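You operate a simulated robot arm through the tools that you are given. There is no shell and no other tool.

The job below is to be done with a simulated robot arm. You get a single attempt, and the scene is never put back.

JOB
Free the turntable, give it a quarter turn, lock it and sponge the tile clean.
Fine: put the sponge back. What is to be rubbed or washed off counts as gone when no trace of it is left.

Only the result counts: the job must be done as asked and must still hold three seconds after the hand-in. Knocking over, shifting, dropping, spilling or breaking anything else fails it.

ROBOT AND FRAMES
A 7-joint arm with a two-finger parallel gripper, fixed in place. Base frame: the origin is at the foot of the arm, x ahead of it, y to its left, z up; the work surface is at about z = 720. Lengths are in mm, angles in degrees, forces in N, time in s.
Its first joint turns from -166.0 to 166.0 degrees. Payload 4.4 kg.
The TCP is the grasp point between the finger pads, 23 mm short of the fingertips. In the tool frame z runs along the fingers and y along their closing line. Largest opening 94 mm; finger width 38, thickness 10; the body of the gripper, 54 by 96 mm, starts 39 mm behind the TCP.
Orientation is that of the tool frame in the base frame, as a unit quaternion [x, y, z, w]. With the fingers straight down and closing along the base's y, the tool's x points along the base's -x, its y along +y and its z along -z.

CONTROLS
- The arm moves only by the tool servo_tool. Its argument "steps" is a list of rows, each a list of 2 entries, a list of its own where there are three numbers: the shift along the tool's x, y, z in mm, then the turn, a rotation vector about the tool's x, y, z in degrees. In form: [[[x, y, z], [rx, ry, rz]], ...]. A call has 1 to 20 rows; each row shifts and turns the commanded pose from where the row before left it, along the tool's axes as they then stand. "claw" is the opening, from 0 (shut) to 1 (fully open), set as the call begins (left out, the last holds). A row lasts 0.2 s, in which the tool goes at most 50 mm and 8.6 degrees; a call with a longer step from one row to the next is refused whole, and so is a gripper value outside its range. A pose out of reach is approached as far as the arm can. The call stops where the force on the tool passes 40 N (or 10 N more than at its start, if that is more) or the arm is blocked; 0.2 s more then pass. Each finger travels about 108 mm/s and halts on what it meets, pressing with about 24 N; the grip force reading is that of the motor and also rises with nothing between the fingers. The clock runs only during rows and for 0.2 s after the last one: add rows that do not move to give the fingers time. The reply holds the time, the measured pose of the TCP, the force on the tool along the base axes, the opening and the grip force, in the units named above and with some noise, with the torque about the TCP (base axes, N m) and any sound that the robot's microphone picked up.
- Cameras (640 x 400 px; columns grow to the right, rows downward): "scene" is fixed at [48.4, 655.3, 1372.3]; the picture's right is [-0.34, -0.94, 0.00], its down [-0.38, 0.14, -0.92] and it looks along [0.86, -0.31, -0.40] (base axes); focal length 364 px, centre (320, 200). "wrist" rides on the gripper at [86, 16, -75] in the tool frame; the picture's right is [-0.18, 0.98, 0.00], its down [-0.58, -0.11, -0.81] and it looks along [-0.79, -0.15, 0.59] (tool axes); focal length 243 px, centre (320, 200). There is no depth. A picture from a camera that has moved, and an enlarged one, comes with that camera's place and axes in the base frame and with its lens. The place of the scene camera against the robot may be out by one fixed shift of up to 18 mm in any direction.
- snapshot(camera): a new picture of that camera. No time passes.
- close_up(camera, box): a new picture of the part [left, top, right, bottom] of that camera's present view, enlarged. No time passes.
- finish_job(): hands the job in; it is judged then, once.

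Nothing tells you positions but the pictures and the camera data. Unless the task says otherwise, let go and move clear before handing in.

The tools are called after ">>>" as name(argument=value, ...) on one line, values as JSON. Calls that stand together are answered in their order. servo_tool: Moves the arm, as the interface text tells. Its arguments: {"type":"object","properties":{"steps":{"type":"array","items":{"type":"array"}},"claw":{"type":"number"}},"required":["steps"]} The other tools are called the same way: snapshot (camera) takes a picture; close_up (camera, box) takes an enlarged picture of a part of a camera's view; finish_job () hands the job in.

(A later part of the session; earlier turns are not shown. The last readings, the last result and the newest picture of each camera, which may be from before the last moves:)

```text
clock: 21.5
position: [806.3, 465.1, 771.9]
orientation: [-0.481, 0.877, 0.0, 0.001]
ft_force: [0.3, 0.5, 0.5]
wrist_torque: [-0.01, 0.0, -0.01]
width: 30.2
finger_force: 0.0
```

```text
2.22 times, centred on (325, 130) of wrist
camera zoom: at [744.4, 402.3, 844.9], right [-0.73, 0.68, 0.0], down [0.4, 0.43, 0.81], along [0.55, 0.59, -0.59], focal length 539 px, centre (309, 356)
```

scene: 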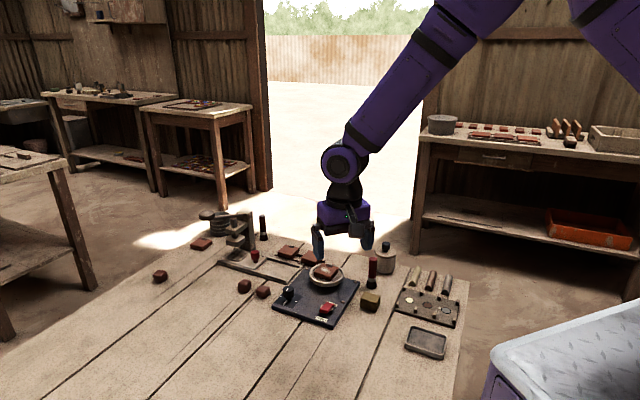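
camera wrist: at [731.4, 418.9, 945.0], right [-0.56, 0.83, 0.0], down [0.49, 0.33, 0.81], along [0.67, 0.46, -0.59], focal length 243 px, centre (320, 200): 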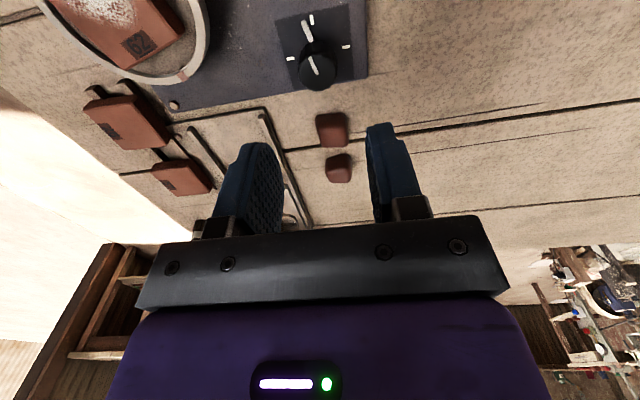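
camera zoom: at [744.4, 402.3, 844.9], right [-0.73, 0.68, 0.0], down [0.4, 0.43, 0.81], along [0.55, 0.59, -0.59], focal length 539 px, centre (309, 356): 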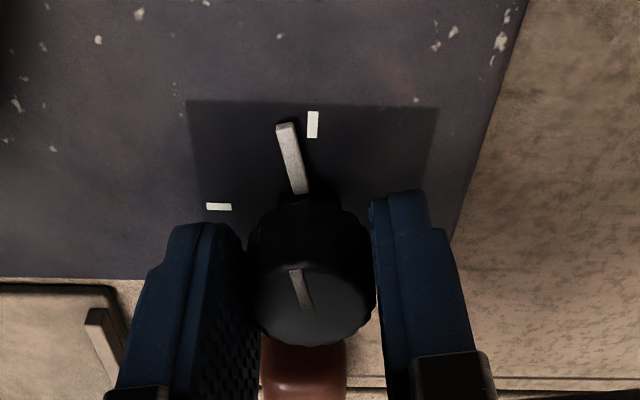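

The fingers are centred and just short of touching. I'll tighten slightly and turn back about 12°.

>>> servo_tool(steps=[[[0, 0, 0], [0, 0, 0]], [[0, 0, 0], [0, 0, 0]], [[0, 0, 0], [0, 0, 4]], [[0, 0, 0], [0, 0, 4]], [[0, 0, 0], [0, 0, 4]], [[0, 0, 0], [0, 0, 0]]], claw=0.29)

>>> close_up(camera="wrist", box=[200, 40, 450, 220])

>>> close_up(camera="scene", box=[260, 245, 360, 325])

```text
clock: 22.9
position: [806.5, 465.9, 769.6]
orientation: [-0.385, 0.923, 0.001, 0.001]
ft_force: [4.0, -0.3, 0.0]
wrist_torque: [-0.2, 0.41, -0.02]
width: 29.7
finger_force: 45.1
```

```text
2.22 times, centred on (325, 130) of wrist
camera zoom: at [732.2, 416.3, 844.8], right [-0.57, 0.82, 0.0], down [0.48, 0.34, 0.81], along [0.66, 0.46, -0.59], focal length 539 px, centre (309, 356)
```

zoom: 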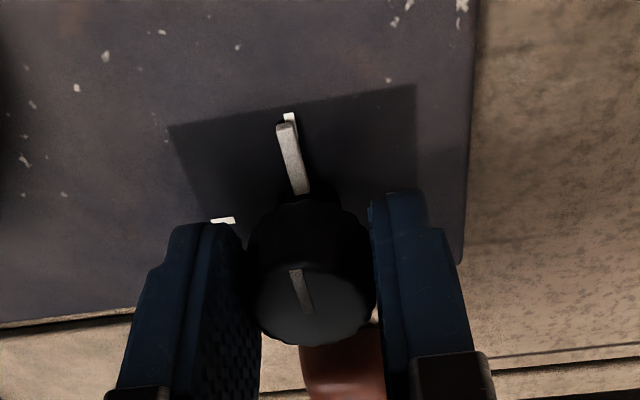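

```text
5.00 times, centred on (310, 285) of scene
camera zoom: at [48.4, 655.3, 1372.3], right [-0.34, -0.94, 0.0], down [-0.38, 0.14, -0.92], along [0.86, -0.31, -0.4], focal length 1817 px, centre (370, -225)
```

zoom: 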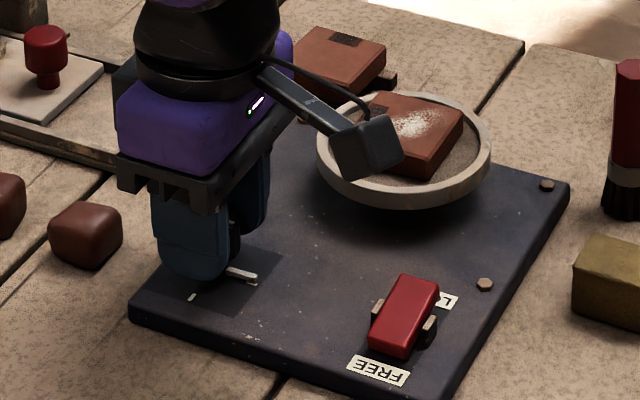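

The pointer is about 2.5° past the tick, so I'll trim that and release by a hair before opening.

>>> servo_tool(steps=[[[0, 0, 0], [0, 0, 2.5]], [[0, 0, 0], [0, 0, 0]]], claw=0.29)

>>> close_up(camera="wrist", box=[200, 40, 450, 220])

>>> servo_tool(steps=[[[0, 0, 0], [0, 0, 0]], [[0, 0, 0], [0, 0, 0]]], claw=0.33)

>>> close_up(camera="wrist", box=[200, 40, 450, 220])

```text
clock: 23.5
position: [805.8, 466.1, 771.0]
orientation: [-0.366, 0.931, 0.001, 0.002]
ft_force: [6.3, 1.3, 0.4]
wrist_torque: [-0.01, 0.44, 0.01]
width: 29.6
finger_force: 45.1
```

```text
2.22 times, centred on (325, 130) of wrist
camera zoom: at [730.1, 419.5, 844.8], right [-0.53, 0.85, 0.0], down [0.5, 0.31, 0.81], along [0.68, 0.43, -0.59], focal length 539 px, centre (309, 356)
```

zoom: 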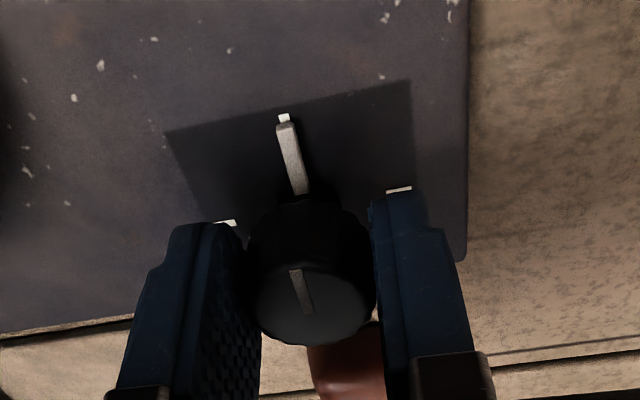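

```text
clock: 24.1
position: [804.4, 465.5, 771.4]
orientation: [-0.367, 0.93, 0.001, 0.001]
ft_force: [0.4, -0.8, -0.9]
wrist_torque: [0.02, -0.02, 0.03]
width: 30.9
finger_force: 0.1
```

```text
2.22 times, centred on (325, 130) of wrist
camera zoom: at [729.6, 419.5, 844.8], right [-0.54, 0.84, 0.0], down [0.5, 0.32, 0.81], along [0.68, 0.43, -0.59], focal length 539 px, centre (309, 356)
```

zoom: 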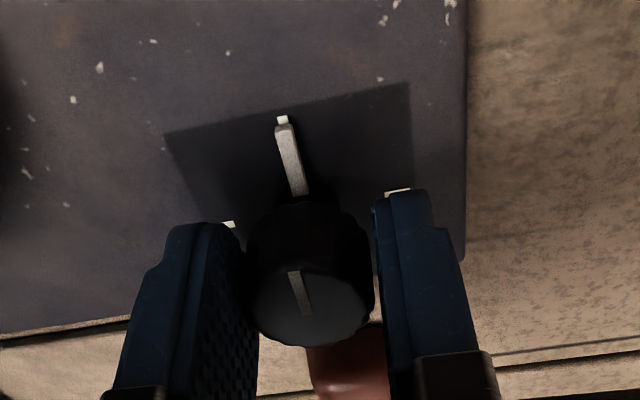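

The pointer lines up and stayed put at release. I'll open, rise and verify.

>>> servo_tool(steps=[[[0, 0, 0], [0, 0, 0]], [[0, 0, 0], [0, 0, 0]], [[0, 0, -20], [0, 0, 0]], [[0, 0, -40], [0, 0, 0]], [[0, 0, -40], [0, 0, 0]], [[0, 0, 0], [0, 0, -2.5]], [[0, 0, 0], [0, 0, 0]]], claw=0.45)

>>> close_up(camera="wrist", box=[270, 0, 370, 100])

>>> close_up(camera="scene", box=[280, 280, 315, 310])

>>> close_up(camera="scene", box=[300, 255, 350, 290])

```text
clock: 25.7
position: [804.1, 465.9, 870.2]
orientation: [-0.387, 0.922, 0.0, 0.001]
ft_force: [0.1, -1.0, 0.3]
wrist_torque: [-0.01, -0.02, -0.03]
width: 42.4
finger_force: 0.2
```

```text
4.00 times, centred on (320, 50) of wrist
camera zoom: at [731.7, 415.9, 944.7], right [-0.57, 0.82, 0.0], down [0.48, 0.34, 0.81], along [0.66, 0.46, -0.59], focal length 970 px, centre (320, 800)
```

zoom: 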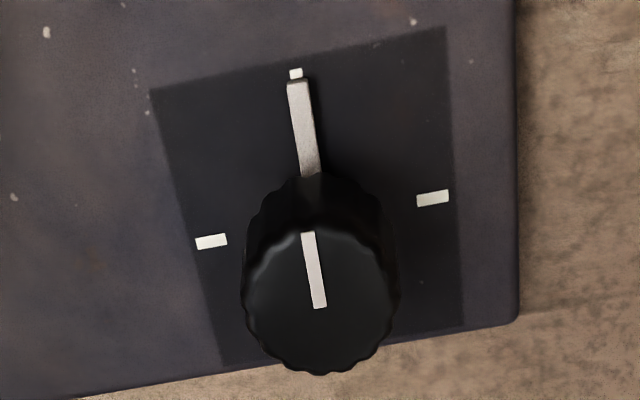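

```text
13.33 times, centred on (298, 295) of scene
camera zoom: at [48.4, 655.3, 1372.3], right [-0.34, -0.94, 0.0], down [-0.38, 0.14, -0.92], along [0.86, -0.31, -0.4], focal length 4846 px, centre (620, -1067)
```

zoom: 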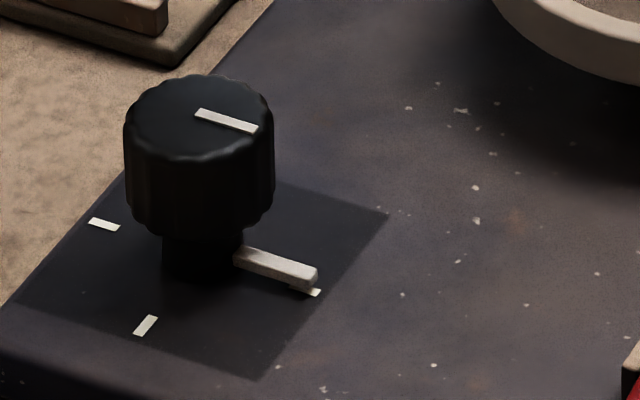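

```text
11.43 times, centred on (325, 272) of scene
camera zoom: at [48.4, 655.3, 1372.3], right [-0.34, -0.94, 0.0], down [-0.38, 0.14, -0.92], along [0.86, -0.31, -0.4], focal length 4154 px, centre (263, -629)
```

zoom: 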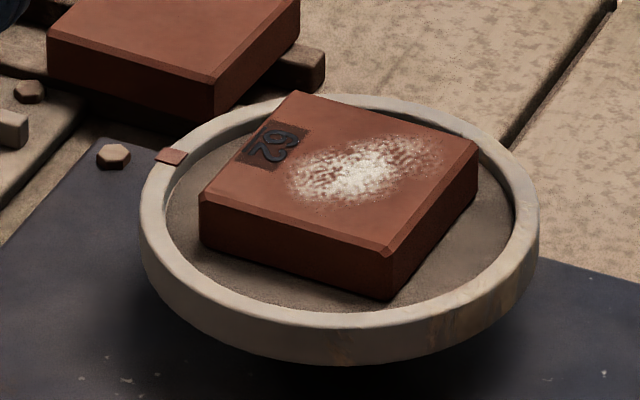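

The pointer is at about 89° of travel and the tile sits squarely again. Next I'll close the gripper and move over the raised LOCK end.

>>> servo_tool(steps=[[[27.4, -4.6, 0], [0, 0, 0.5]], [[27.4, -4.6, 0], [0, 0, 0]], [[27.4, -4.6, 0], [0, 0, 0]], [[27.4, -4.6, 0], [0, 0, 0]], [[0, 0, 20], [0, 0, 0]], [[0, 0, 0], [0, 0, 0]]], claw=0)

>>> snapshot(camera="wrist")

>>> close_up(camera="wrist", box=[260, 30, 400, 130])

```text
clock: 27.1
position: [740.6, 375.9, 850.7]
orientation: [-0.382, 0.924, 0.0, 0.001]
ft_force: [0.6, -0.2, 0.1]
wrist_torque: [-0.01, 0.03, 0.01]
width: 0.0
finger_force: 24.0
```

```text
taken
camera wrist: at [667.4, 325.8, 924.4], right [-0.56, 0.83, 0.0], down [0.49, 0.33, 0.81], along [0.67, 0.46, -0.59], focal length 243 px, centre (320, 200)
```

wrist: 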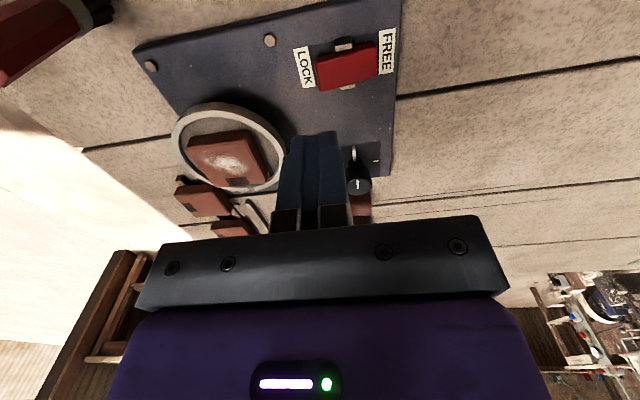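

```text
4.00 times, centred on (330, 80) of wrist
camera zoom: at [667.4, 325.8, 924.4], right [-0.56, 0.83, 0.0], down [0.49, 0.33, 0.81], along [0.67, 0.46, -0.59], focal length 970 px, centre (280, 680)
```

zoom: 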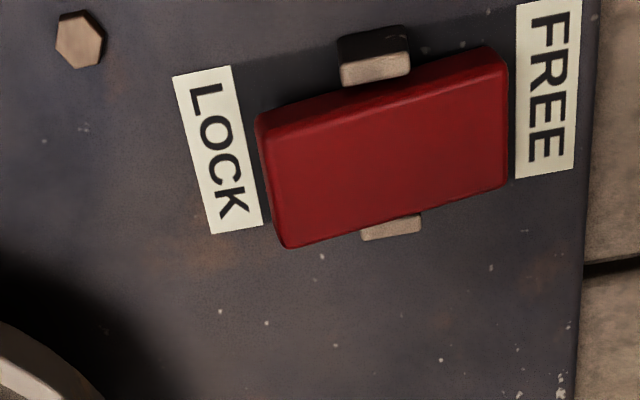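

The gripper is lined up on the LOCK end, so I'll press it the same way.

>>> servo_tool(steps=[[[0, 0, 30], [0, 0, 0]], [[0, 0, 30], [0, 0, 0]], [[0, 0, 8], [0, 0, 0]], [[0, 0, 3], [0, 0, 0]], [[0, 0, 3], [0, 0, 0]], [[0, 0, 3], [0, 0, 0]], [[0, 0, 2], [0, 0, 0]], [[0, 0, 1.5], [0, 0, 0]], [[0, 0, 1], [0, 0, 0]]])

>>> servo_tool(steps=[[[0, 0, -10], [0, 0, 0]], [[0, 0, -30], [0, 0, 0]], [[0, 0, -30], [0, 0, 0]], [[0, 0, 0], [0, 0, 0]]])

>>> close_up(camera="wrist", box=[260, 30, 400, 130])

>>> close_up(camera="scene", box=[310, 295, 345, 330])

>>> close_up(camera="scene", box=[280, 280, 315, 310])

```text
clock: 29.1
position: [742.2, 375.7, 769.7]
orientation: [-0.383, 0.924, 0.001, 0.002]
ft_force: [-4.8, -3.7, 18.4]
wrist_torque: [-0.06, 0.37, 0.08]
width: 0.0
finger_force: 24.2
```

```text
clock: 30.1
position: [740.4, 373.7, 839.6]
orientation: [-0.383, 0.924, 0.0, 0.001]
ft_force: [0.9, 0.3, 0.8]
wrist_torque: [-0.02, 0.0, 0.0]
width: 0.1
finger_force: 24.1
```

```text
4.00 times, centred on (330, 80) of wrist
camera zoom: at [666.9, 325.5, 914.2], right [-0.56, 0.83, 0.0], down [0.49, 0.33, 0.81], along [0.67, 0.46, -0.59], focal length 970 px, centre (280, 680)
```

zoom: 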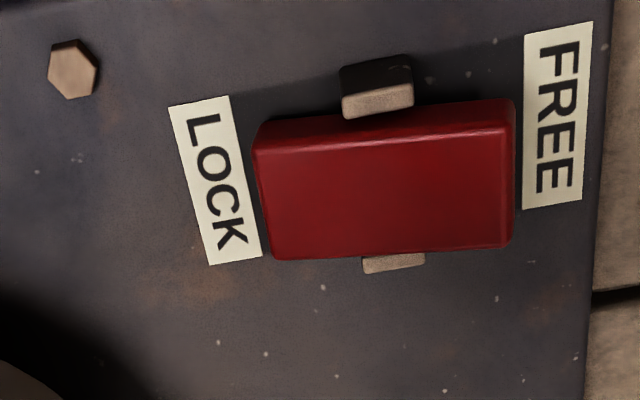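

```text
11.43 times, centred on (328, 312) of scene
camera zoom: at [48.4, 655.3, 1372.3], right [-0.34, -0.94, 0.0], down [-0.38, 0.14, -0.92], along [0.86, -0.31, -0.4], focal length 4154 px, centre (234, -1086)
```

zoom: 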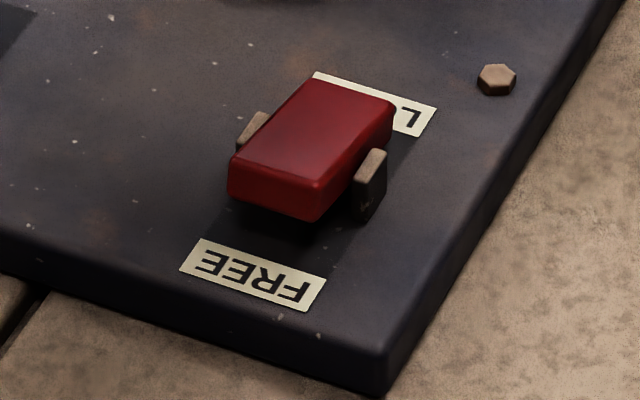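

```text
13.33 times, centred on (298, 295) of scene
camera zoom: at [48.4, 655.3, 1372.3], right [-0.34, -0.94, 0.0], down [-0.38, 0.14, -0.92], along [0.86, -0.31, -0.4], focal length 4846 px, centre (620, -1067)
```

zoom: 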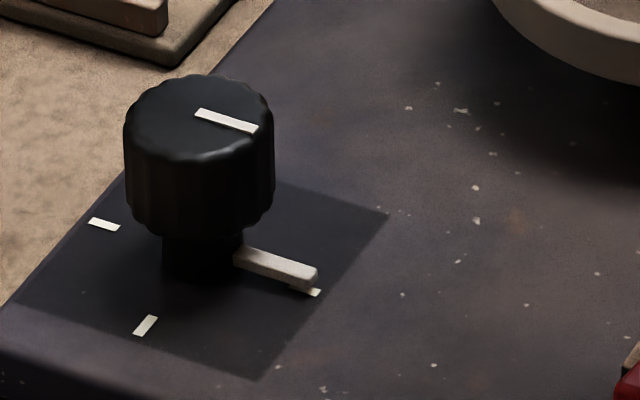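

The rocker matches its original locked look, and the knob has not moved. Next is the sponge: I'll open the gripper and move above it to refine its position.

>>> servo_tool(steps=[[[21.6, -15.6, -5], [0, 0, 0]], [[21.6, -15.6, -5], [0, 0, 0]], [[21.6, -15.6, 0], [0, 0, 0]], [[21.6, -15.6, 0], [0, 0, 0]], [[0, 0, 0], [0, 0, 0]]], claw=0.55)

>>> snapshot(camera="wrist")

>>> close_up(camera="wrist", box=[240, 20, 400, 120])

>>> close_up(camera="scene", box=[345, 280, 395, 320])

```text
clock: 31.3
position: [722.7, 270.3, 849.4]
orientation: [-0.382, 0.924, 0.0, 0.0]
ft_force: [-0.2, -0.2, -0.7]
wrist_torque: [-0.01, 0.01, 0.02]
width: 51.8
finger_force: 0.0
```

```text
taken
camera wrist: at [649.7, 220.6, 922.4], right [-0.56, 0.83, 0.0], down [0.49, 0.33, 0.81], along [0.67, 0.46, -0.59], focal length 243 px, centre (320, 200)
```

wrist: 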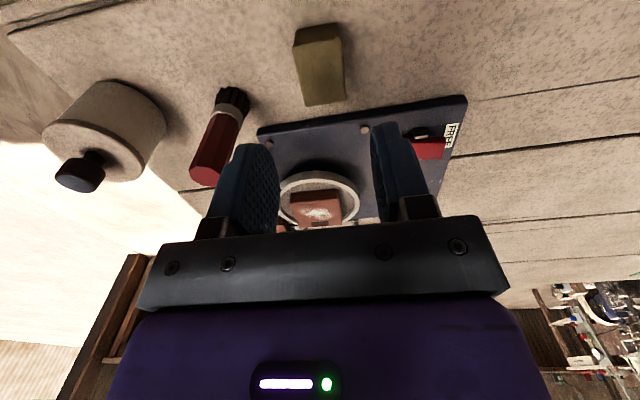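

```text
4.00 times, centred on (320, 70) of wrist
camera zoom: at [649.7, 220.6, 922.4], right [-0.56, 0.83, 0.0], down [0.49, 0.33, 0.81], along [0.67, 0.46, -0.59], focal length 970 px, centre (320, 720)
```

zoom: 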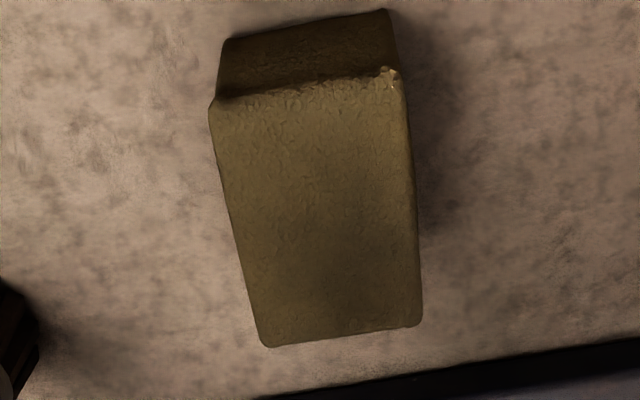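

```text
10.00 times, centred on (370, 300) of scene
camera zoom: at [48.4, 655.3, 1372.3], right [-0.34, -0.94, 0.0], down [-0.38, 0.14, -0.92], along [0.86, -0.31, -0.4], focal length 3635 px, centre (-180, -800)
```

zoom: 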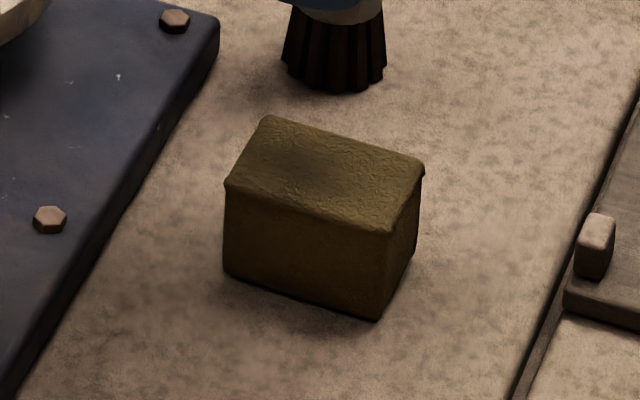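

The sponge is centred within 2 mm of the gripper axis, and the brush is clear. I'll descend with a small correction and grip the upper half of the sponge.

>>> servo_tool(steps=[[[-1.8, 1, 20], [0, 0, 0]], [[0, 0, 30], [0, 0, 0]], [[0, 0, 25], [0, 0, 0]], [[0, 0, 12], [0, 0, 0]], [[0, 0, 6], [0, 0, 0]], [[0, 0, 0], [0, 0, 0]]], claw=0.55)

>>> close_up(camera="wrist", box=[200, 40, 450, 220])

>>> close_up(camera="scene", box=[330, 260, 410, 320])

```text
clock: 32.7
position: [723.9, 270.7, 756.4]
orientation: [-0.383, 0.924, 0.0, 0.001]
ft_force: [-0.9, -0.4, 0.5]
wrist_torque: [0.0, 0.0, -0.02]
width: 51.8
finger_force: 0.1
```

```text
2.22 times, centred on (325, 130) of wrist
camera zoom: at [650.9, 222.5, 829.7], right [-0.56, 0.83, 0.0], down [0.49, 0.33, 0.81], along [0.67, 0.46, -0.59], focal length 539 px, centre (309, 356)
```

zoom: 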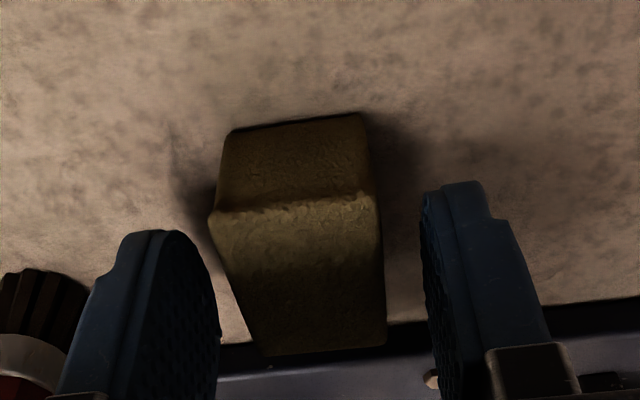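

```text
6.67 times, centred on (370, 290) of scene
camera zoom: at [48.4, 655.3, 1372.3], right [-0.34, -0.94, 0.0], down [-0.38, 0.14, -0.92], along [0.86, -0.31, -0.4], focal length 2423 px, centre (-13, -400)
```

zoom: 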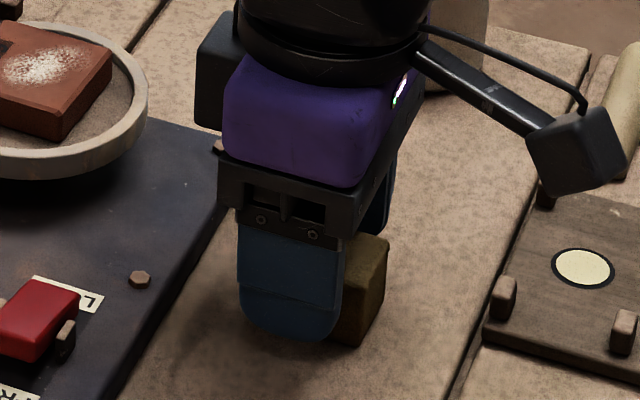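

The sponge is well centred between the fingers, so I'll close the grip.

>>> servo_tool(steps=[[[0, 0, 0], [0, 0, 0]], [[0, 0, 0], [0, 0, 0]], [[0, 0, 0], [0, 0, 0]]], claw=0)

>>> close_up(camera="wrist", box=[200, 40, 450, 220])

```text
clock: 33.5
position: [725.0, 272.4, 756.7]
orientation: [-0.383, 0.924, 0.0, 0.001]
ft_force: [0.2, 0.4, 0.4]
wrist_torque: [-0.03, -0.02, 0.01]
width: 33.1
finger_force: 24.5
```

```text
2.22 times, centred on (325, 130) of wrist
camera zoom: at [651.0, 222.4, 829.8], right [-0.56, 0.83, 0.0], down [0.49, 0.33, 0.81], along [0.67, 0.46, -0.59], focal length 539 px, centre (309, 356)
```

zoom: 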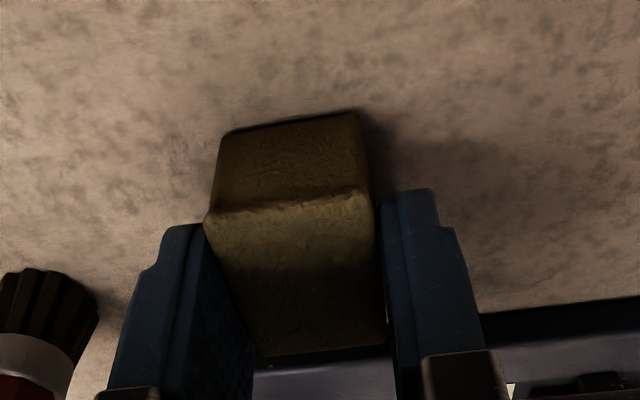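

The sponge is held firmly at 33 mm. I'll lift it and carry it over the tile, whose centre is about (842, 348) with its top near z 775.

>>> servo_tool(steps=[[[0, 0, -5], [0, 0, 0]], [[0, 0, -25], [0, 0, 0]], [[0, 0, -40], [0, 0, 0]], [[0, 0, -43], [0, 0, 0]], [[-26.7, -6.4, 0], [0, 0, 0]], [[-26.7, -6.4, 0], [0, 0, 0]], [[-26.7, -6.4, 0], [0, 0, 0]], [[-26.7, -6.4, 0], [0, 0, 0]], [[-26.5, -6.5, 0], [0, 0, 0]], [[0, 0, 0], [0, 0, 0]]], claw=0)

>>> snapshot(camera="wrist")

>>> close_up(camera="scene", box=[280, 210, 400, 310])

>>> close_up(camera="scene", box=[345, 280, 395, 320])

```text
clock: 35.7
position: [842.5, 344.4, 870.3]
orientation: [-0.383, 0.924, 0.001, 0.001]
ft_force: [-0.2, 0.8, 0.6]
wrist_torque: [0.05, -0.03, 0.0]
width: 0.1
finger_force: 23.7
```

```text
taken
camera wrist: at [768.3, 294.8, 942.6], right [-0.56, 0.83, 0.0], down [0.49, 0.33, 0.81], along [0.67, 0.46, -0.59], focal length 243 px, centre (320, 200)
```

wrist: 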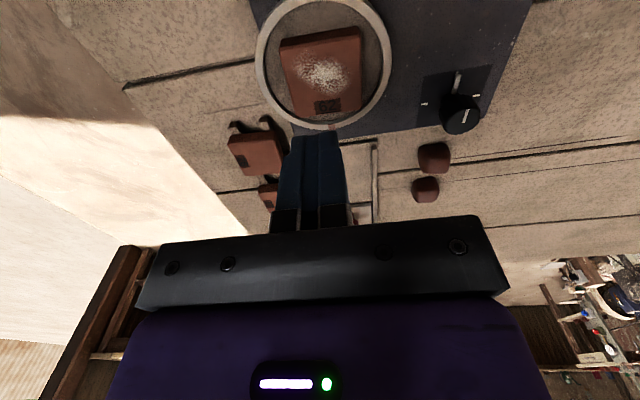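

```text
4.00 times, centred on (340, 260) of scene
camera zoom: at [48.4, 655.3, 1372.3], right [-0.34, -0.94, 0.0], down [-0.38, 0.14, -0.92], along [0.86, -0.31, -0.4], focal length 1454 px, centre (240, -40)
```

zoom: 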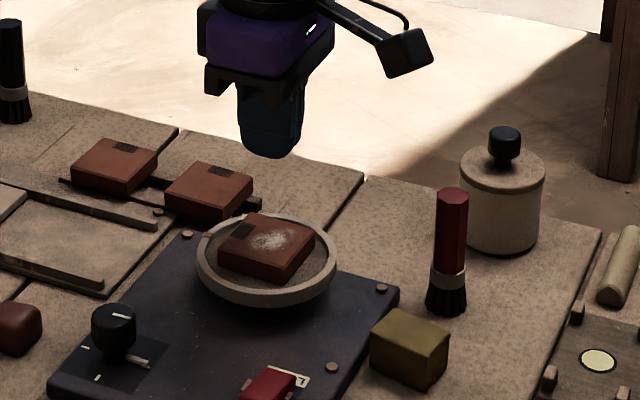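

```text
10.00 times, centred on (370, 300) of scene
camera zoom: at [48.4, 655.3, 1372.3], right [-0.34, -0.94, 0.0], down [-0.38, 0.14, -0.92], along [0.86, -0.31, -0.4], focal length 3635 px, centre (-180, -800)
```

zoom: 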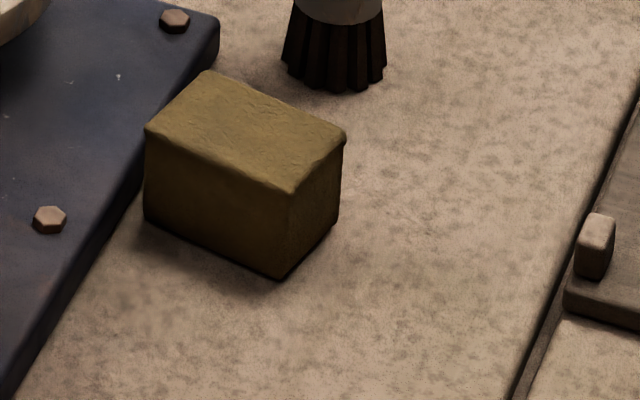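

The sponge slipped out of the shallow grip and now lies near the plate edge. I'll go back above it, measure its new pose and grip deeper this time.

>>> servo_tool(steps=[[[21.6, 3.8, 0], [0, 0, 0]], [[21.6, 3.8, 0], [0, 0, 0]], [[21.6, 3.8, 0], [0, 0, 0]], [[21.6, 3.8, 0], [0, 0, 0]], [[21.6, 3.8, 0], [0, 0, 0]], [[0, 0, 20], [0, 0, 0]], [[0, 0, 0], [0, 0, 0]]], claw=0.55)

>>> snapshot(camera="wrist")

>>> close_up(camera="wrist", box=[240, 20, 400, 120])

```text
clock: 37.3
position: [753.2, 280.8, 849.0]
orientation: [-0.382, 0.924, 0.0, 0.001]
ft_force: [-0.2, 0.5, 0.2]
wrist_torque: [-0.02, 0.02, -0.02]
width: 51.7
finger_force: 0.1
```

```text
taken
camera wrist: at [678.3, 231.4, 923.0], right [-0.56, 0.83, 0.0], down [0.49, 0.33, 0.81], along [0.67, 0.46, -0.59], focal length 243 px, centre (320, 200)
```

wrist: 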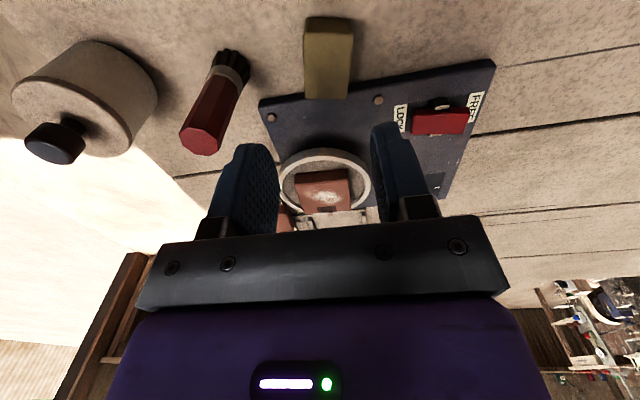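

```text
4.00 times, centred on (320, 70) of wrist
camera zoom: at [678.3, 231.4, 923.0], right [-0.56, 0.83, 0.0], down [0.49, 0.33, 0.81], along [0.67, 0.46, -0.59], focal length 970 px, centre (320, 720)
```

zoom: 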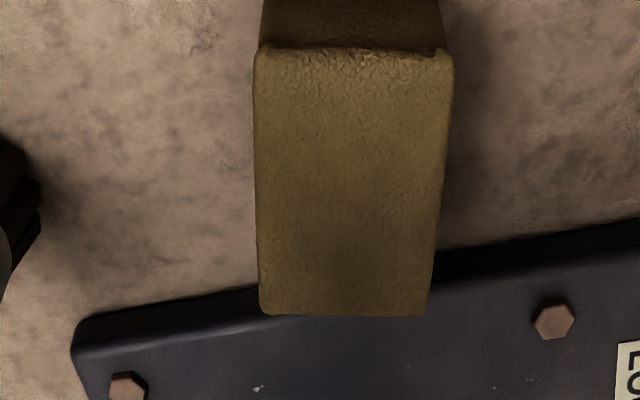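

The sponge is yawed about 34° and its corner is near the plate edge. I'll take an off-centre deep grip at its free end, carry it back to the original spot and regrip there. First I'll position above it and check.

>>> servo_tool(steps=[[[13.6, 7.0, 0], [0, 0, 0]], [[0, 0, 0], [0, 0, 5.5]], [[0, 0, 0], [0, 0, 5.5]], [[0, 0, 0], [0, 0, 0]]], claw=0.5)

>>> snapshot(camera="wrist")

>>> close_up(camera="wrist", box=[240, 20, 400, 120])

>>> close_up(camera="scene", box=[330, 240, 410, 320])

```text
clock: 38.3
position: [737.0, 275.9, 849.3]
orientation: [-0.292, 0.957, 0.0, 0.002]
ft_force: [-0.7, -0.2, -0.3]
wrist_torque: [0.04, 0.0, 0.01]
width: 47.2
finger_force: 0.0
```

```text
taken
camera wrist: at [655.4, 241.6, 923.2], right [-0.4, 0.92, 0.0], down [0.54, 0.23, 0.81], along [0.74, 0.32, -0.59], focal length 243 px, centre (320, 200)
```

wrist: 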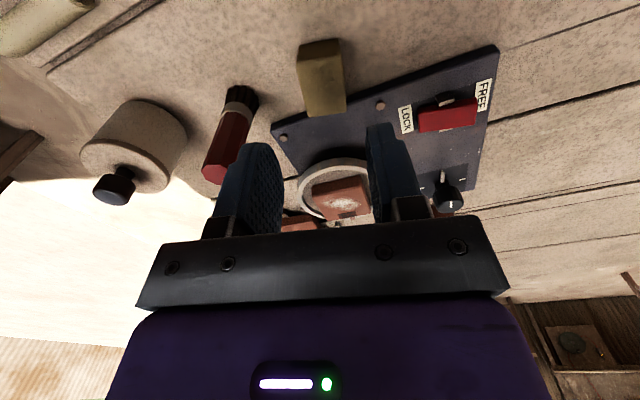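

```text
4.00 times, centred on (320, 70) of wrist
camera zoom: at [655.4, 241.6, 923.2], right [-0.4, 0.92, 0.0], down [0.54, 0.23, 0.81], along [0.74, 0.32, -0.59], focal length 970 px, centre (320, 720)
```

zoom: 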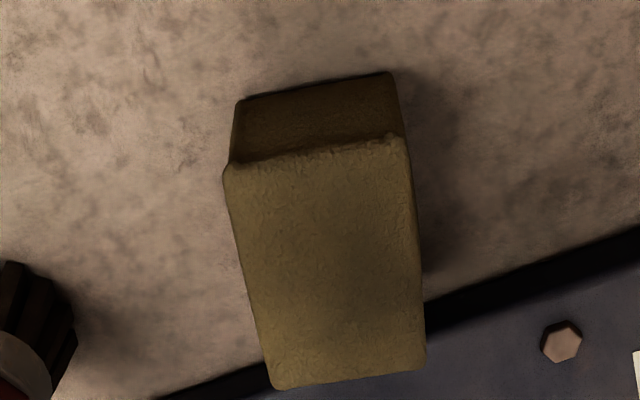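

```text
5.00 times, centred on (370, 280) of scene
camera zoom: at [48.4, 655.3, 1372.3], right [-0.34, -0.94, 0.0], down [-0.38, 0.14, -0.92], along [0.86, -0.31, -0.4], focal length 1817 px, centre (70, -200)
```

zoom: 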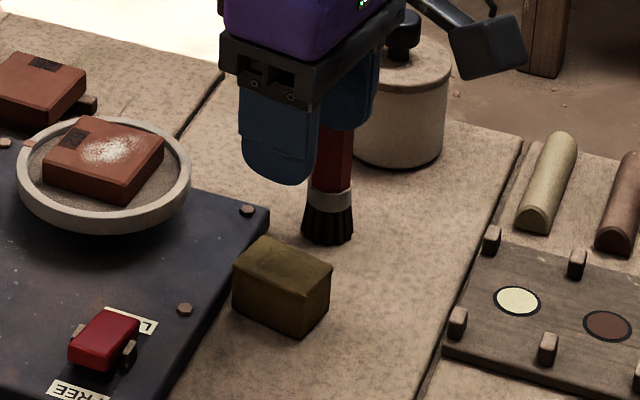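

The grip offset is as intended. I'll descend deep, with fingertips about 7 mm above the bench, and check before closing.

>>> servo_tool(steps=[[[-1.5, 0.5, 30], [0, 0, 0]], [[0, 0, 30], [0, 0, 0]], [[0, 0, 20], [0, 0, 0]], [[0, 0, 10], [0, 0, 0]], [[0, 0, 5], [0, 0, 0]], [[0, 0, 4], [0, 0, 0]], [[0, 0, 0], [0, 0, 0]]], claw=0.5)

>>> close_up(camera="wrist", box=[200, 40, 450, 220])

>>> close_up(camera="scene", box=[330, 260, 410, 320])

```text
clock: 39.9
position: [738.1, 276.9, 750.3]
orientation: [-0.293, 0.956, 0.0, 0.001]
ft_force: [0.0, 0.1, 0.4]
wrist_torque: [0.01, 0.01, -0.02]
width: 47.1
finger_force: 0.0
```

```text
2.22 times, centred on (325, 130) of wrist
camera zoom: at [656.2, 242.9, 824.2], right [-0.4, 0.92, 0.0], down [0.54, 0.23, 0.81], along [0.74, 0.32, -0.59], focal length 539 px, centre (309, 356)
```

zoom: 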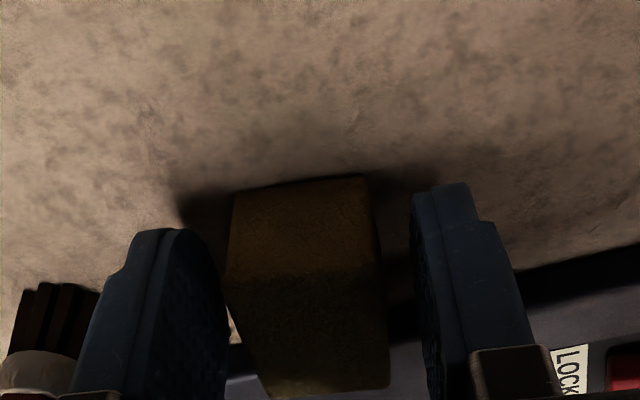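

```text
6.67 times, centred on (370, 290) of scene
camera zoom: at [48.4, 655.3, 1372.3], right [-0.34, -0.94, 0.0], down [-0.38, 0.14, -0.92], along [0.86, -0.31, -0.4], focal length 2423 px, centre (-13, -400)
```

zoom: 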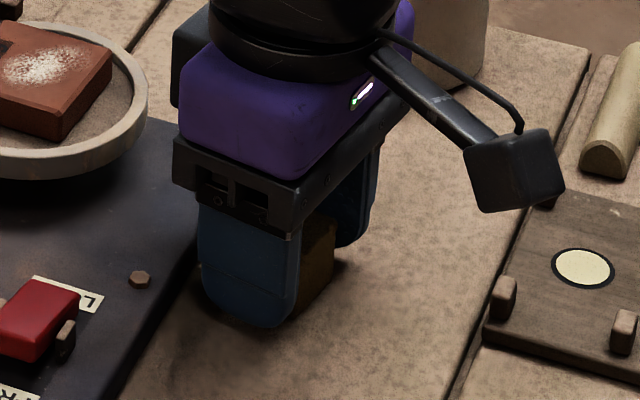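

There's no contact anywhere. I'll close and lift slightly to test the hold.

>>> servo_tool(steps=[[[0, 0, 0], [0, 0, 0]], [[0, 0, 0], [0, 0, 0]], [[0, 0, 0], [0, 0, 0]], [[0, 0, -2], [0, 0, 0]], [[0, 0, -2], [0, 0, 0]], [[0, 0, -2], [0, 0, 0]], [[0, 0, 0], [0, 0, 0]]], claw=0)

>>> close_up(camera="wrist", box=[200, 40, 450, 220])

>>> close_up(camera="scene", box=[330, 260, 410, 320])

```text
clock: 41.5
position: [738.2, 276.7, 757.2]
orientation: [-0.292, 0.956, 0.0, 0.001]
ft_force: [-0.8, 0.3, -0.4]
wrist_torque: [0.02, -0.03, 0.0]
width: 33.2
finger_force: 23.9
```

```text
2.22 times, centred on (325, 130) of wrist
camera zoom: at [656.3, 242.7, 830.1], right [-0.4, 0.92, 0.0], down [0.54, 0.23, 0.81], along [0.74, 0.32, -0.59], focal length 539 px, centre (309, 356)
```

zoom: 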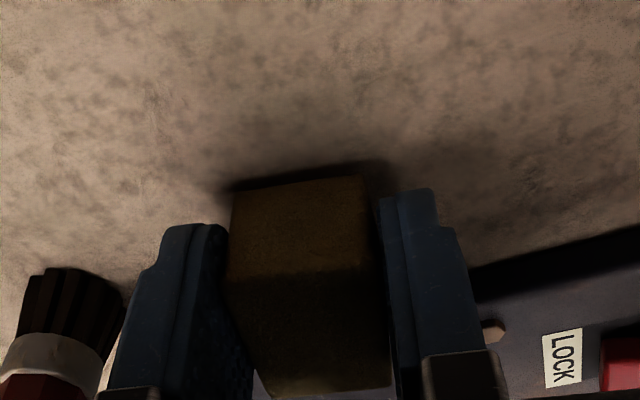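

```text
6.67 times, centred on (370, 290) of scene
camera zoom: at [48.4, 655.3, 1372.3], right [-0.34, -0.94, 0.0], down [-0.38, 0.14, -0.92], along [0.86, -0.31, -0.4], focal length 2423 px, centre (-13, -400)
```

zoom: 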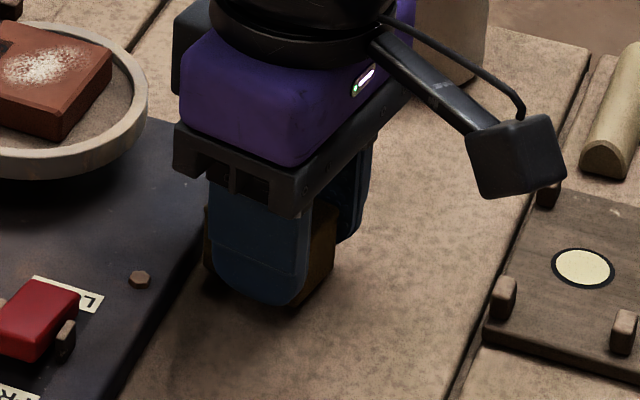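

The deep grip holds. I'll move slowly to the original spot, restore the 45° yaw, set it down and let go.

>>> servo_tool(steps=[[[5.87, 0.59, 0], [0, 0, 0]], [[5.87, 0.59, 0], [0, 0, 0]], [[5.87, 0.59, 0], [0, 0, 0]], [[5.87, 0.59, 0], [0, 0, 0]], [[0, 0, 0], [0, 0, -3.7]], [[0, 0, 0], [0, 0, -3.7]], [[0, 0, 0], [0, 0, -3.6]], [[0, 0, 2], [0, 0, 0]], [[0, 0, 2], [0, 0, 0]], [[0, 0, 1.5], [0, 0, 0]], [[0, 0, 0], [0, 0, 0]]], claw=0)

>>> close_up(camera="scene", box=[345, 280, 395, 320])

>>> servo_tool(steps=[[[0, 0, 0], [0, 0, 0]], [[0, 0, 0], [0, 0, 0]], [[-5, 0, 0], [0, 0, 0]], [[-5, 0, 0], [0, 0, 0]], [[0, 0, 0], [0, 0, 0]]], claw=0.5)

>>> close_up(camera="wrist", box=[200, 40, 450, 220])

>>> close_up(camera="scene", box=[345, 280, 395, 320])

```text
clock: 43.9
position: [718.4, 265.4, 752.2]
orientation: [-0.383, 0.924, 0.0, 0.0]
ft_force: [-0.2, 0.1, 0.8]
wrist_torque: [-0.01, -0.02, 0.03]
width: 32.9
finger_force: 24.2
```

```text
10.00 times, centred on (370, 300) of scene
camera zoom: at [48.4, 655.3, 1372.3], right [-0.34, -0.94, 0.0], down [-0.38, 0.14, -0.92], along [0.86, -0.31, -0.4], focal length 3635 px, centre (-180, -800)
```

zoom: 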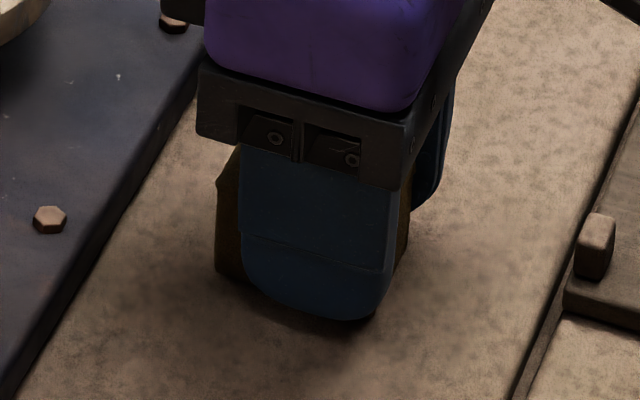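

```text
clock: 45.1
position: [724.3, 274.0, 751.5]
orientation: [-0.382, 0.924, -0.001, 0.001]
ft_force: [0.8, 0.0, -0.4]
wrist_torque: [0.05, -0.02, 0.01]
width: 46.9
finger_force: 0.1
```

```text
2.22 times, centred on (325, 130) of wrist
camera zoom: at [650.6, 224.3, 824.6], right [-0.56, 0.83, 0.0], down [0.49, 0.33, 0.81], along [0.67, 0.46, -0.59], focal length 539 px, centre (309, 356)
```

zoom: 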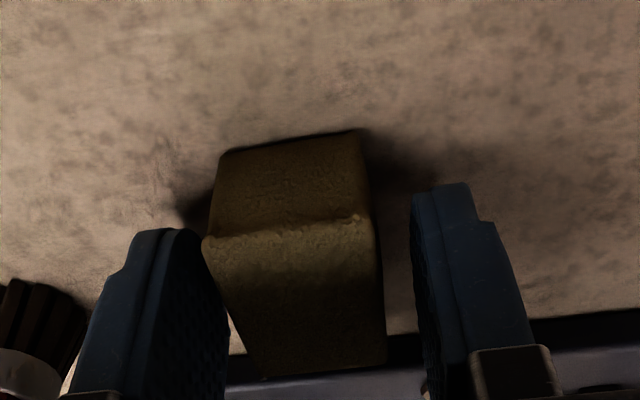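

```text
10.00 times, centred on (370, 300) of scene
camera zoom: at [48.4, 655.3, 1372.3], right [-0.34, -0.94, 0.0], down [-0.38, 0.14, -0.92], along [0.86, -0.31, -0.4], focal length 3635 px, centre (-180, -800)
```

zoom: 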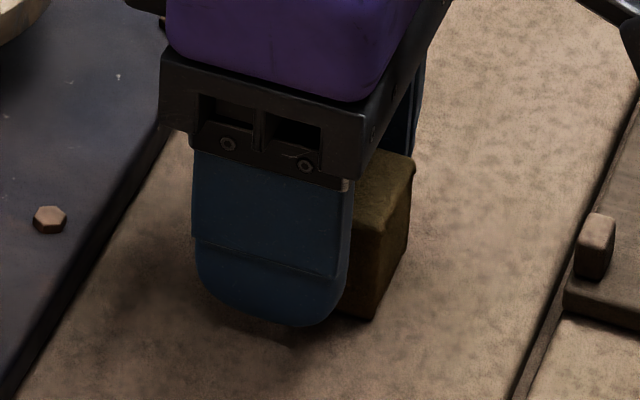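

The sponge is back within 1–2 mm of its original place, and the gripper is centred on it. I'll grip at this depth, lift slowly and check the hold.

>>> servo_tool(steps=[[[0, 0, 1], [0, 0, 0]], [[0, 0, 0], [0, 0, 0]], [[0, 0, 0], [0, 0, 0]], [[0, 0, 0], [0, 0, 0]], [[0, 0, -3], [0, 0, 0]], [[0, 0, -8], [0, 0, 0]], [[0, 0, -12], [0, 0, 0]], [[0, 0, -16], [0, 0, 0]], [[0, 0, -16], [0, 0, 0]], [[0, 0, -16], [0, 0, 0]], [[0, 0, -12], [0, 0, 0]], [[0, 0, -8], [0, 0, 0]], [[0, 0, 0], [0, 0, 0]]], claw=0)

>>> snapshot(camera="wrist")

>>> close_up(camera="scene", box=[300, 220, 420, 320])

```text
clock: 47.9
position: [725.2, 273.8, 841.4]
orientation: [-0.382, 0.924, 0.001, 0.001]
ft_force: [-0.8, 0.4, -0.2]
wrist_torque: [0.02, 0.01, -0.04]
width: 33.1
finger_force: 23.6
```

```text
taken
camera wrist: at [650.9, 224.0, 914.4], right [-0.56, 0.83, 0.0], down [0.49, 0.33, 0.81], along [0.67, 0.46, -0.59], focal length 243 px, centre (320, 200)
```

wrist: 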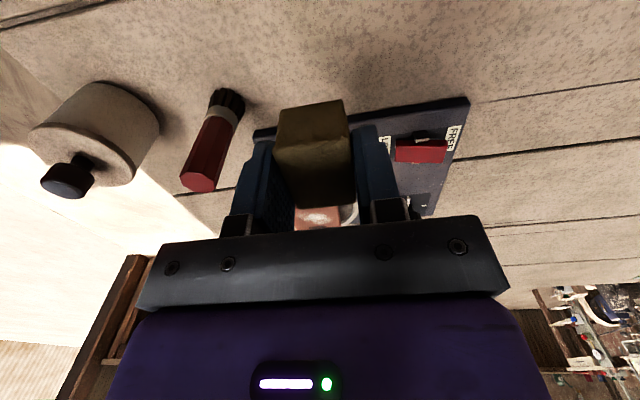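

```text
4.00 times, centred on (360, 270) of scene
camera zoom: at [48.4, 655.3, 1372.3], right [-0.34, -0.94, 0.0], down [-0.38, 0.14, -0.92], along [0.86, -0.31, -0.4], focal length 1454 px, centre (160, -80)
```

zoom: 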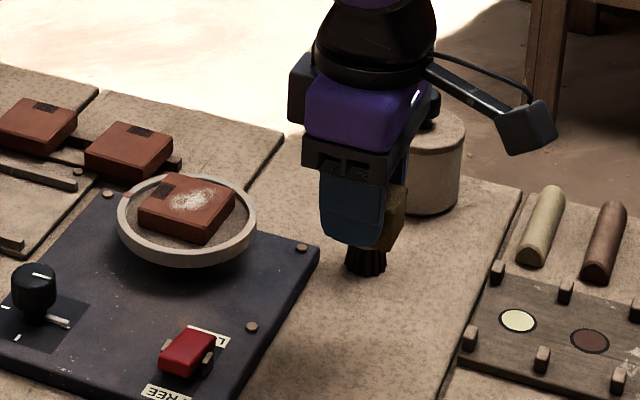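

The hold is solid. I'll carry it slowly to above the tile.

>>> servo_tool(steps=[[[-4, -1, 0], [0, 0, 0]], [[-8, -2, 0], [0, 0, 0]], [[-12, -3.05, 0], [0, 0, 0]], [[-12, -3.05, 0], [0, 0, 0]], [[-12, -3.05, 0], [0, 0, 0]], [[-12, -3.05, 0], [0, 0, 0]], [[-12, -3.05, 0], [0, 0, 0]], [[-12, -3.05, 0], [0, 0, 0]], [[-12, -3.05, 0], [0, 0, 0]], [[-12, -3.05, 0], [0, 0, 0]], [[-12, -3, 0], [0, 0, 0]], [[-8, -2, 0], [0, 0, 0]], [[-4, -0.9, 0], [0, 0, 0]], [[0, 0, 0], [0, 0, 0]]], claw=0)

>>> close_up(camera="wrist", box=[220, 30, 420, 230])

>>> close_up(camera="scene", box=[280, 220, 380, 300])

```text
clock: 50.9
position: [841.3, 343.9, 842.2]
orientation: [-0.383, 0.924, 0.0, 0.001]
ft_force: [0.9, 0.1, -0.5]
wrist_torque: [0.02, 0.04, 0.0]
width: 33.0
finger_force: 24.2
```

```text
2.00 times, centred on (320, 130) of wrist
camera zoom: at [767.3, 294.2, 915.1], right [-0.56, 0.83, 0.0], down [0.49, 0.33, 0.81], along [0.67, 0.46, -0.59], focal length 485 px, centre (320, 340)
```

zoom: 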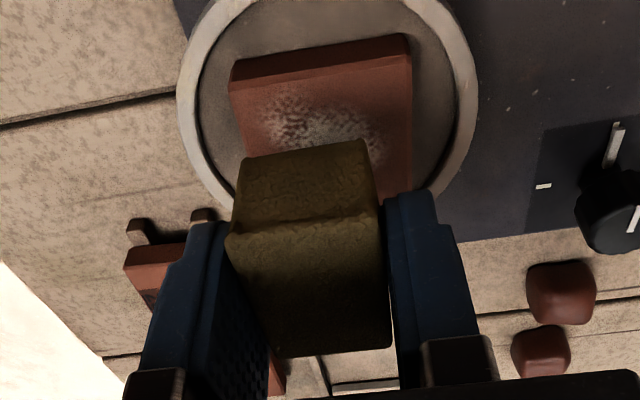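

```text
5.00 times, centred on (330, 260) of scene
camera zoom: at [48.4, 655.3, 1372.3], right [-0.34, -0.94, 0.0], down [-0.38, 0.14, -0.92], along [0.86, -0.31, -0.4], focal length 1817 px, centre (270, -100)
```

zoom: 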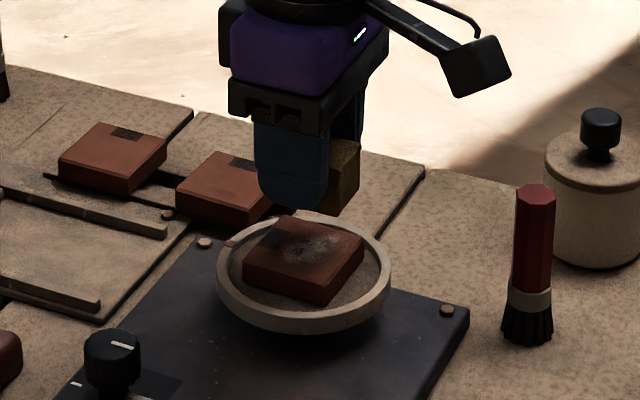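

The sponge is positioned over the tile as planned. I'll lower it step by step, watching the force.

>>> servo_tool(steps=[[[0, 0, 15], [0, 0, 0]], [[0, 0, 12], [0, 0, 0]], [[0, 0, 4], [0, 0, 0]], [[0, 0, 2], [0, 0, 0]], [[0, 0, 0], [0, 0, 0]]])

>>> close_up(camera="scene", box=[295, 240, 355, 295])

```text
clock: 52.1
position: [840.5, 343.4, 808.1]
orientation: [-0.382, 0.924, 0.001, 0.001]
ft_force: [-2.0, -1.8, 5.8]
wrist_torque: [-0.02, 0.03, 0.02]
width: 33.1
finger_force: 24.0
```

```text
7.27 times, centred on (325, 268) of scene
camera zoom: at [48.4, 655.3, 1372.3], right [-0.34, -0.94, 0.0], down [-0.38, 0.14, -0.92], along [0.86, -0.31, -0.4], focal length 2643 px, centre (284, -291)
```

zoom: 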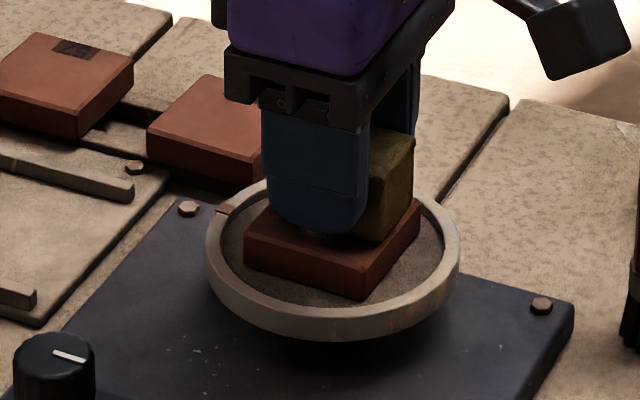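

The sponge is touching at about 6 N. I'll rub back and forth gently.

>>> servo_tool(steps=[[[0, -4, 0], [0, 0, 0]], [[0, -4, 0], [0, 0, 0]], [[0, 4, 0], [0, 0, 0]], [[0, 5, 0], [0, 0, 0]], [[0, 5, 0], [0, 0, 0]], [[0, 4, 0], [0, 0, 0]], [[0, -5, 0], [0, 0, 0]], [[0, -5, 0], [0, 0, 0]], [[0, -4, 0], [0, 0, 0]], [[0, -4, 0], [0, 0, 0]], [[0, 4, 0], [0, 0, 0]], [[0, 4, 0], [0, 0, 0]]])

>>> close_up(camera="scene", box=[295, 240, 355, 295])

>>> close_up(camera="wrist", box=[220, 30, 420, 230])

```text
clock: 54.7
position: [842.4, 340.5, 807.8]
orientation: [-0.382, 0.924, -0.001, 0.002]
ft_force: [5.7, -7.0, 9.5]
wrist_torque: [-0.19, -0.14, 0.01]
width: 33.0
finger_force: 24.0
```

```text
7.27 times, centred on (325, 268) of scene
camera zoom: at [48.4, 655.3, 1372.3], right [-0.34, -0.94, 0.0], down [-0.38, 0.14, -0.92], along [0.86, -0.31, -0.4], focal length 2643 px, centre (284, -291)
```

zoom: 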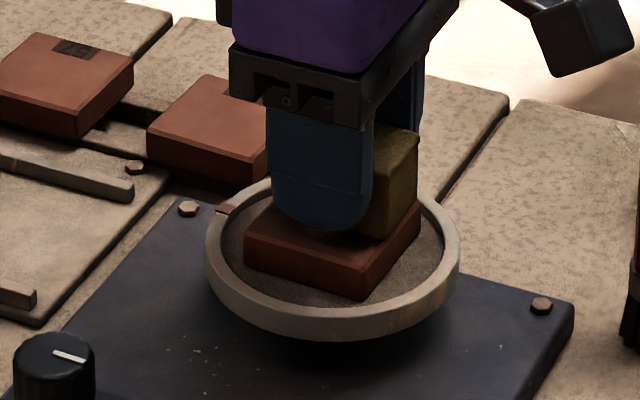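

```text
2.00 times, centred on (320, 130) of wrist
camera zoom: at [768.7, 291.7, 882.1], right [-0.56, 0.83, 0.0], down [0.49, 0.33, 0.81], along [0.67, 0.45, -0.59], focal length 485 px, centre (320, 340)
```

zoom: 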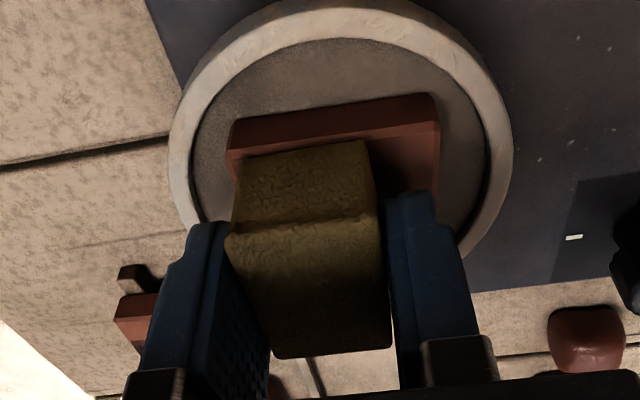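

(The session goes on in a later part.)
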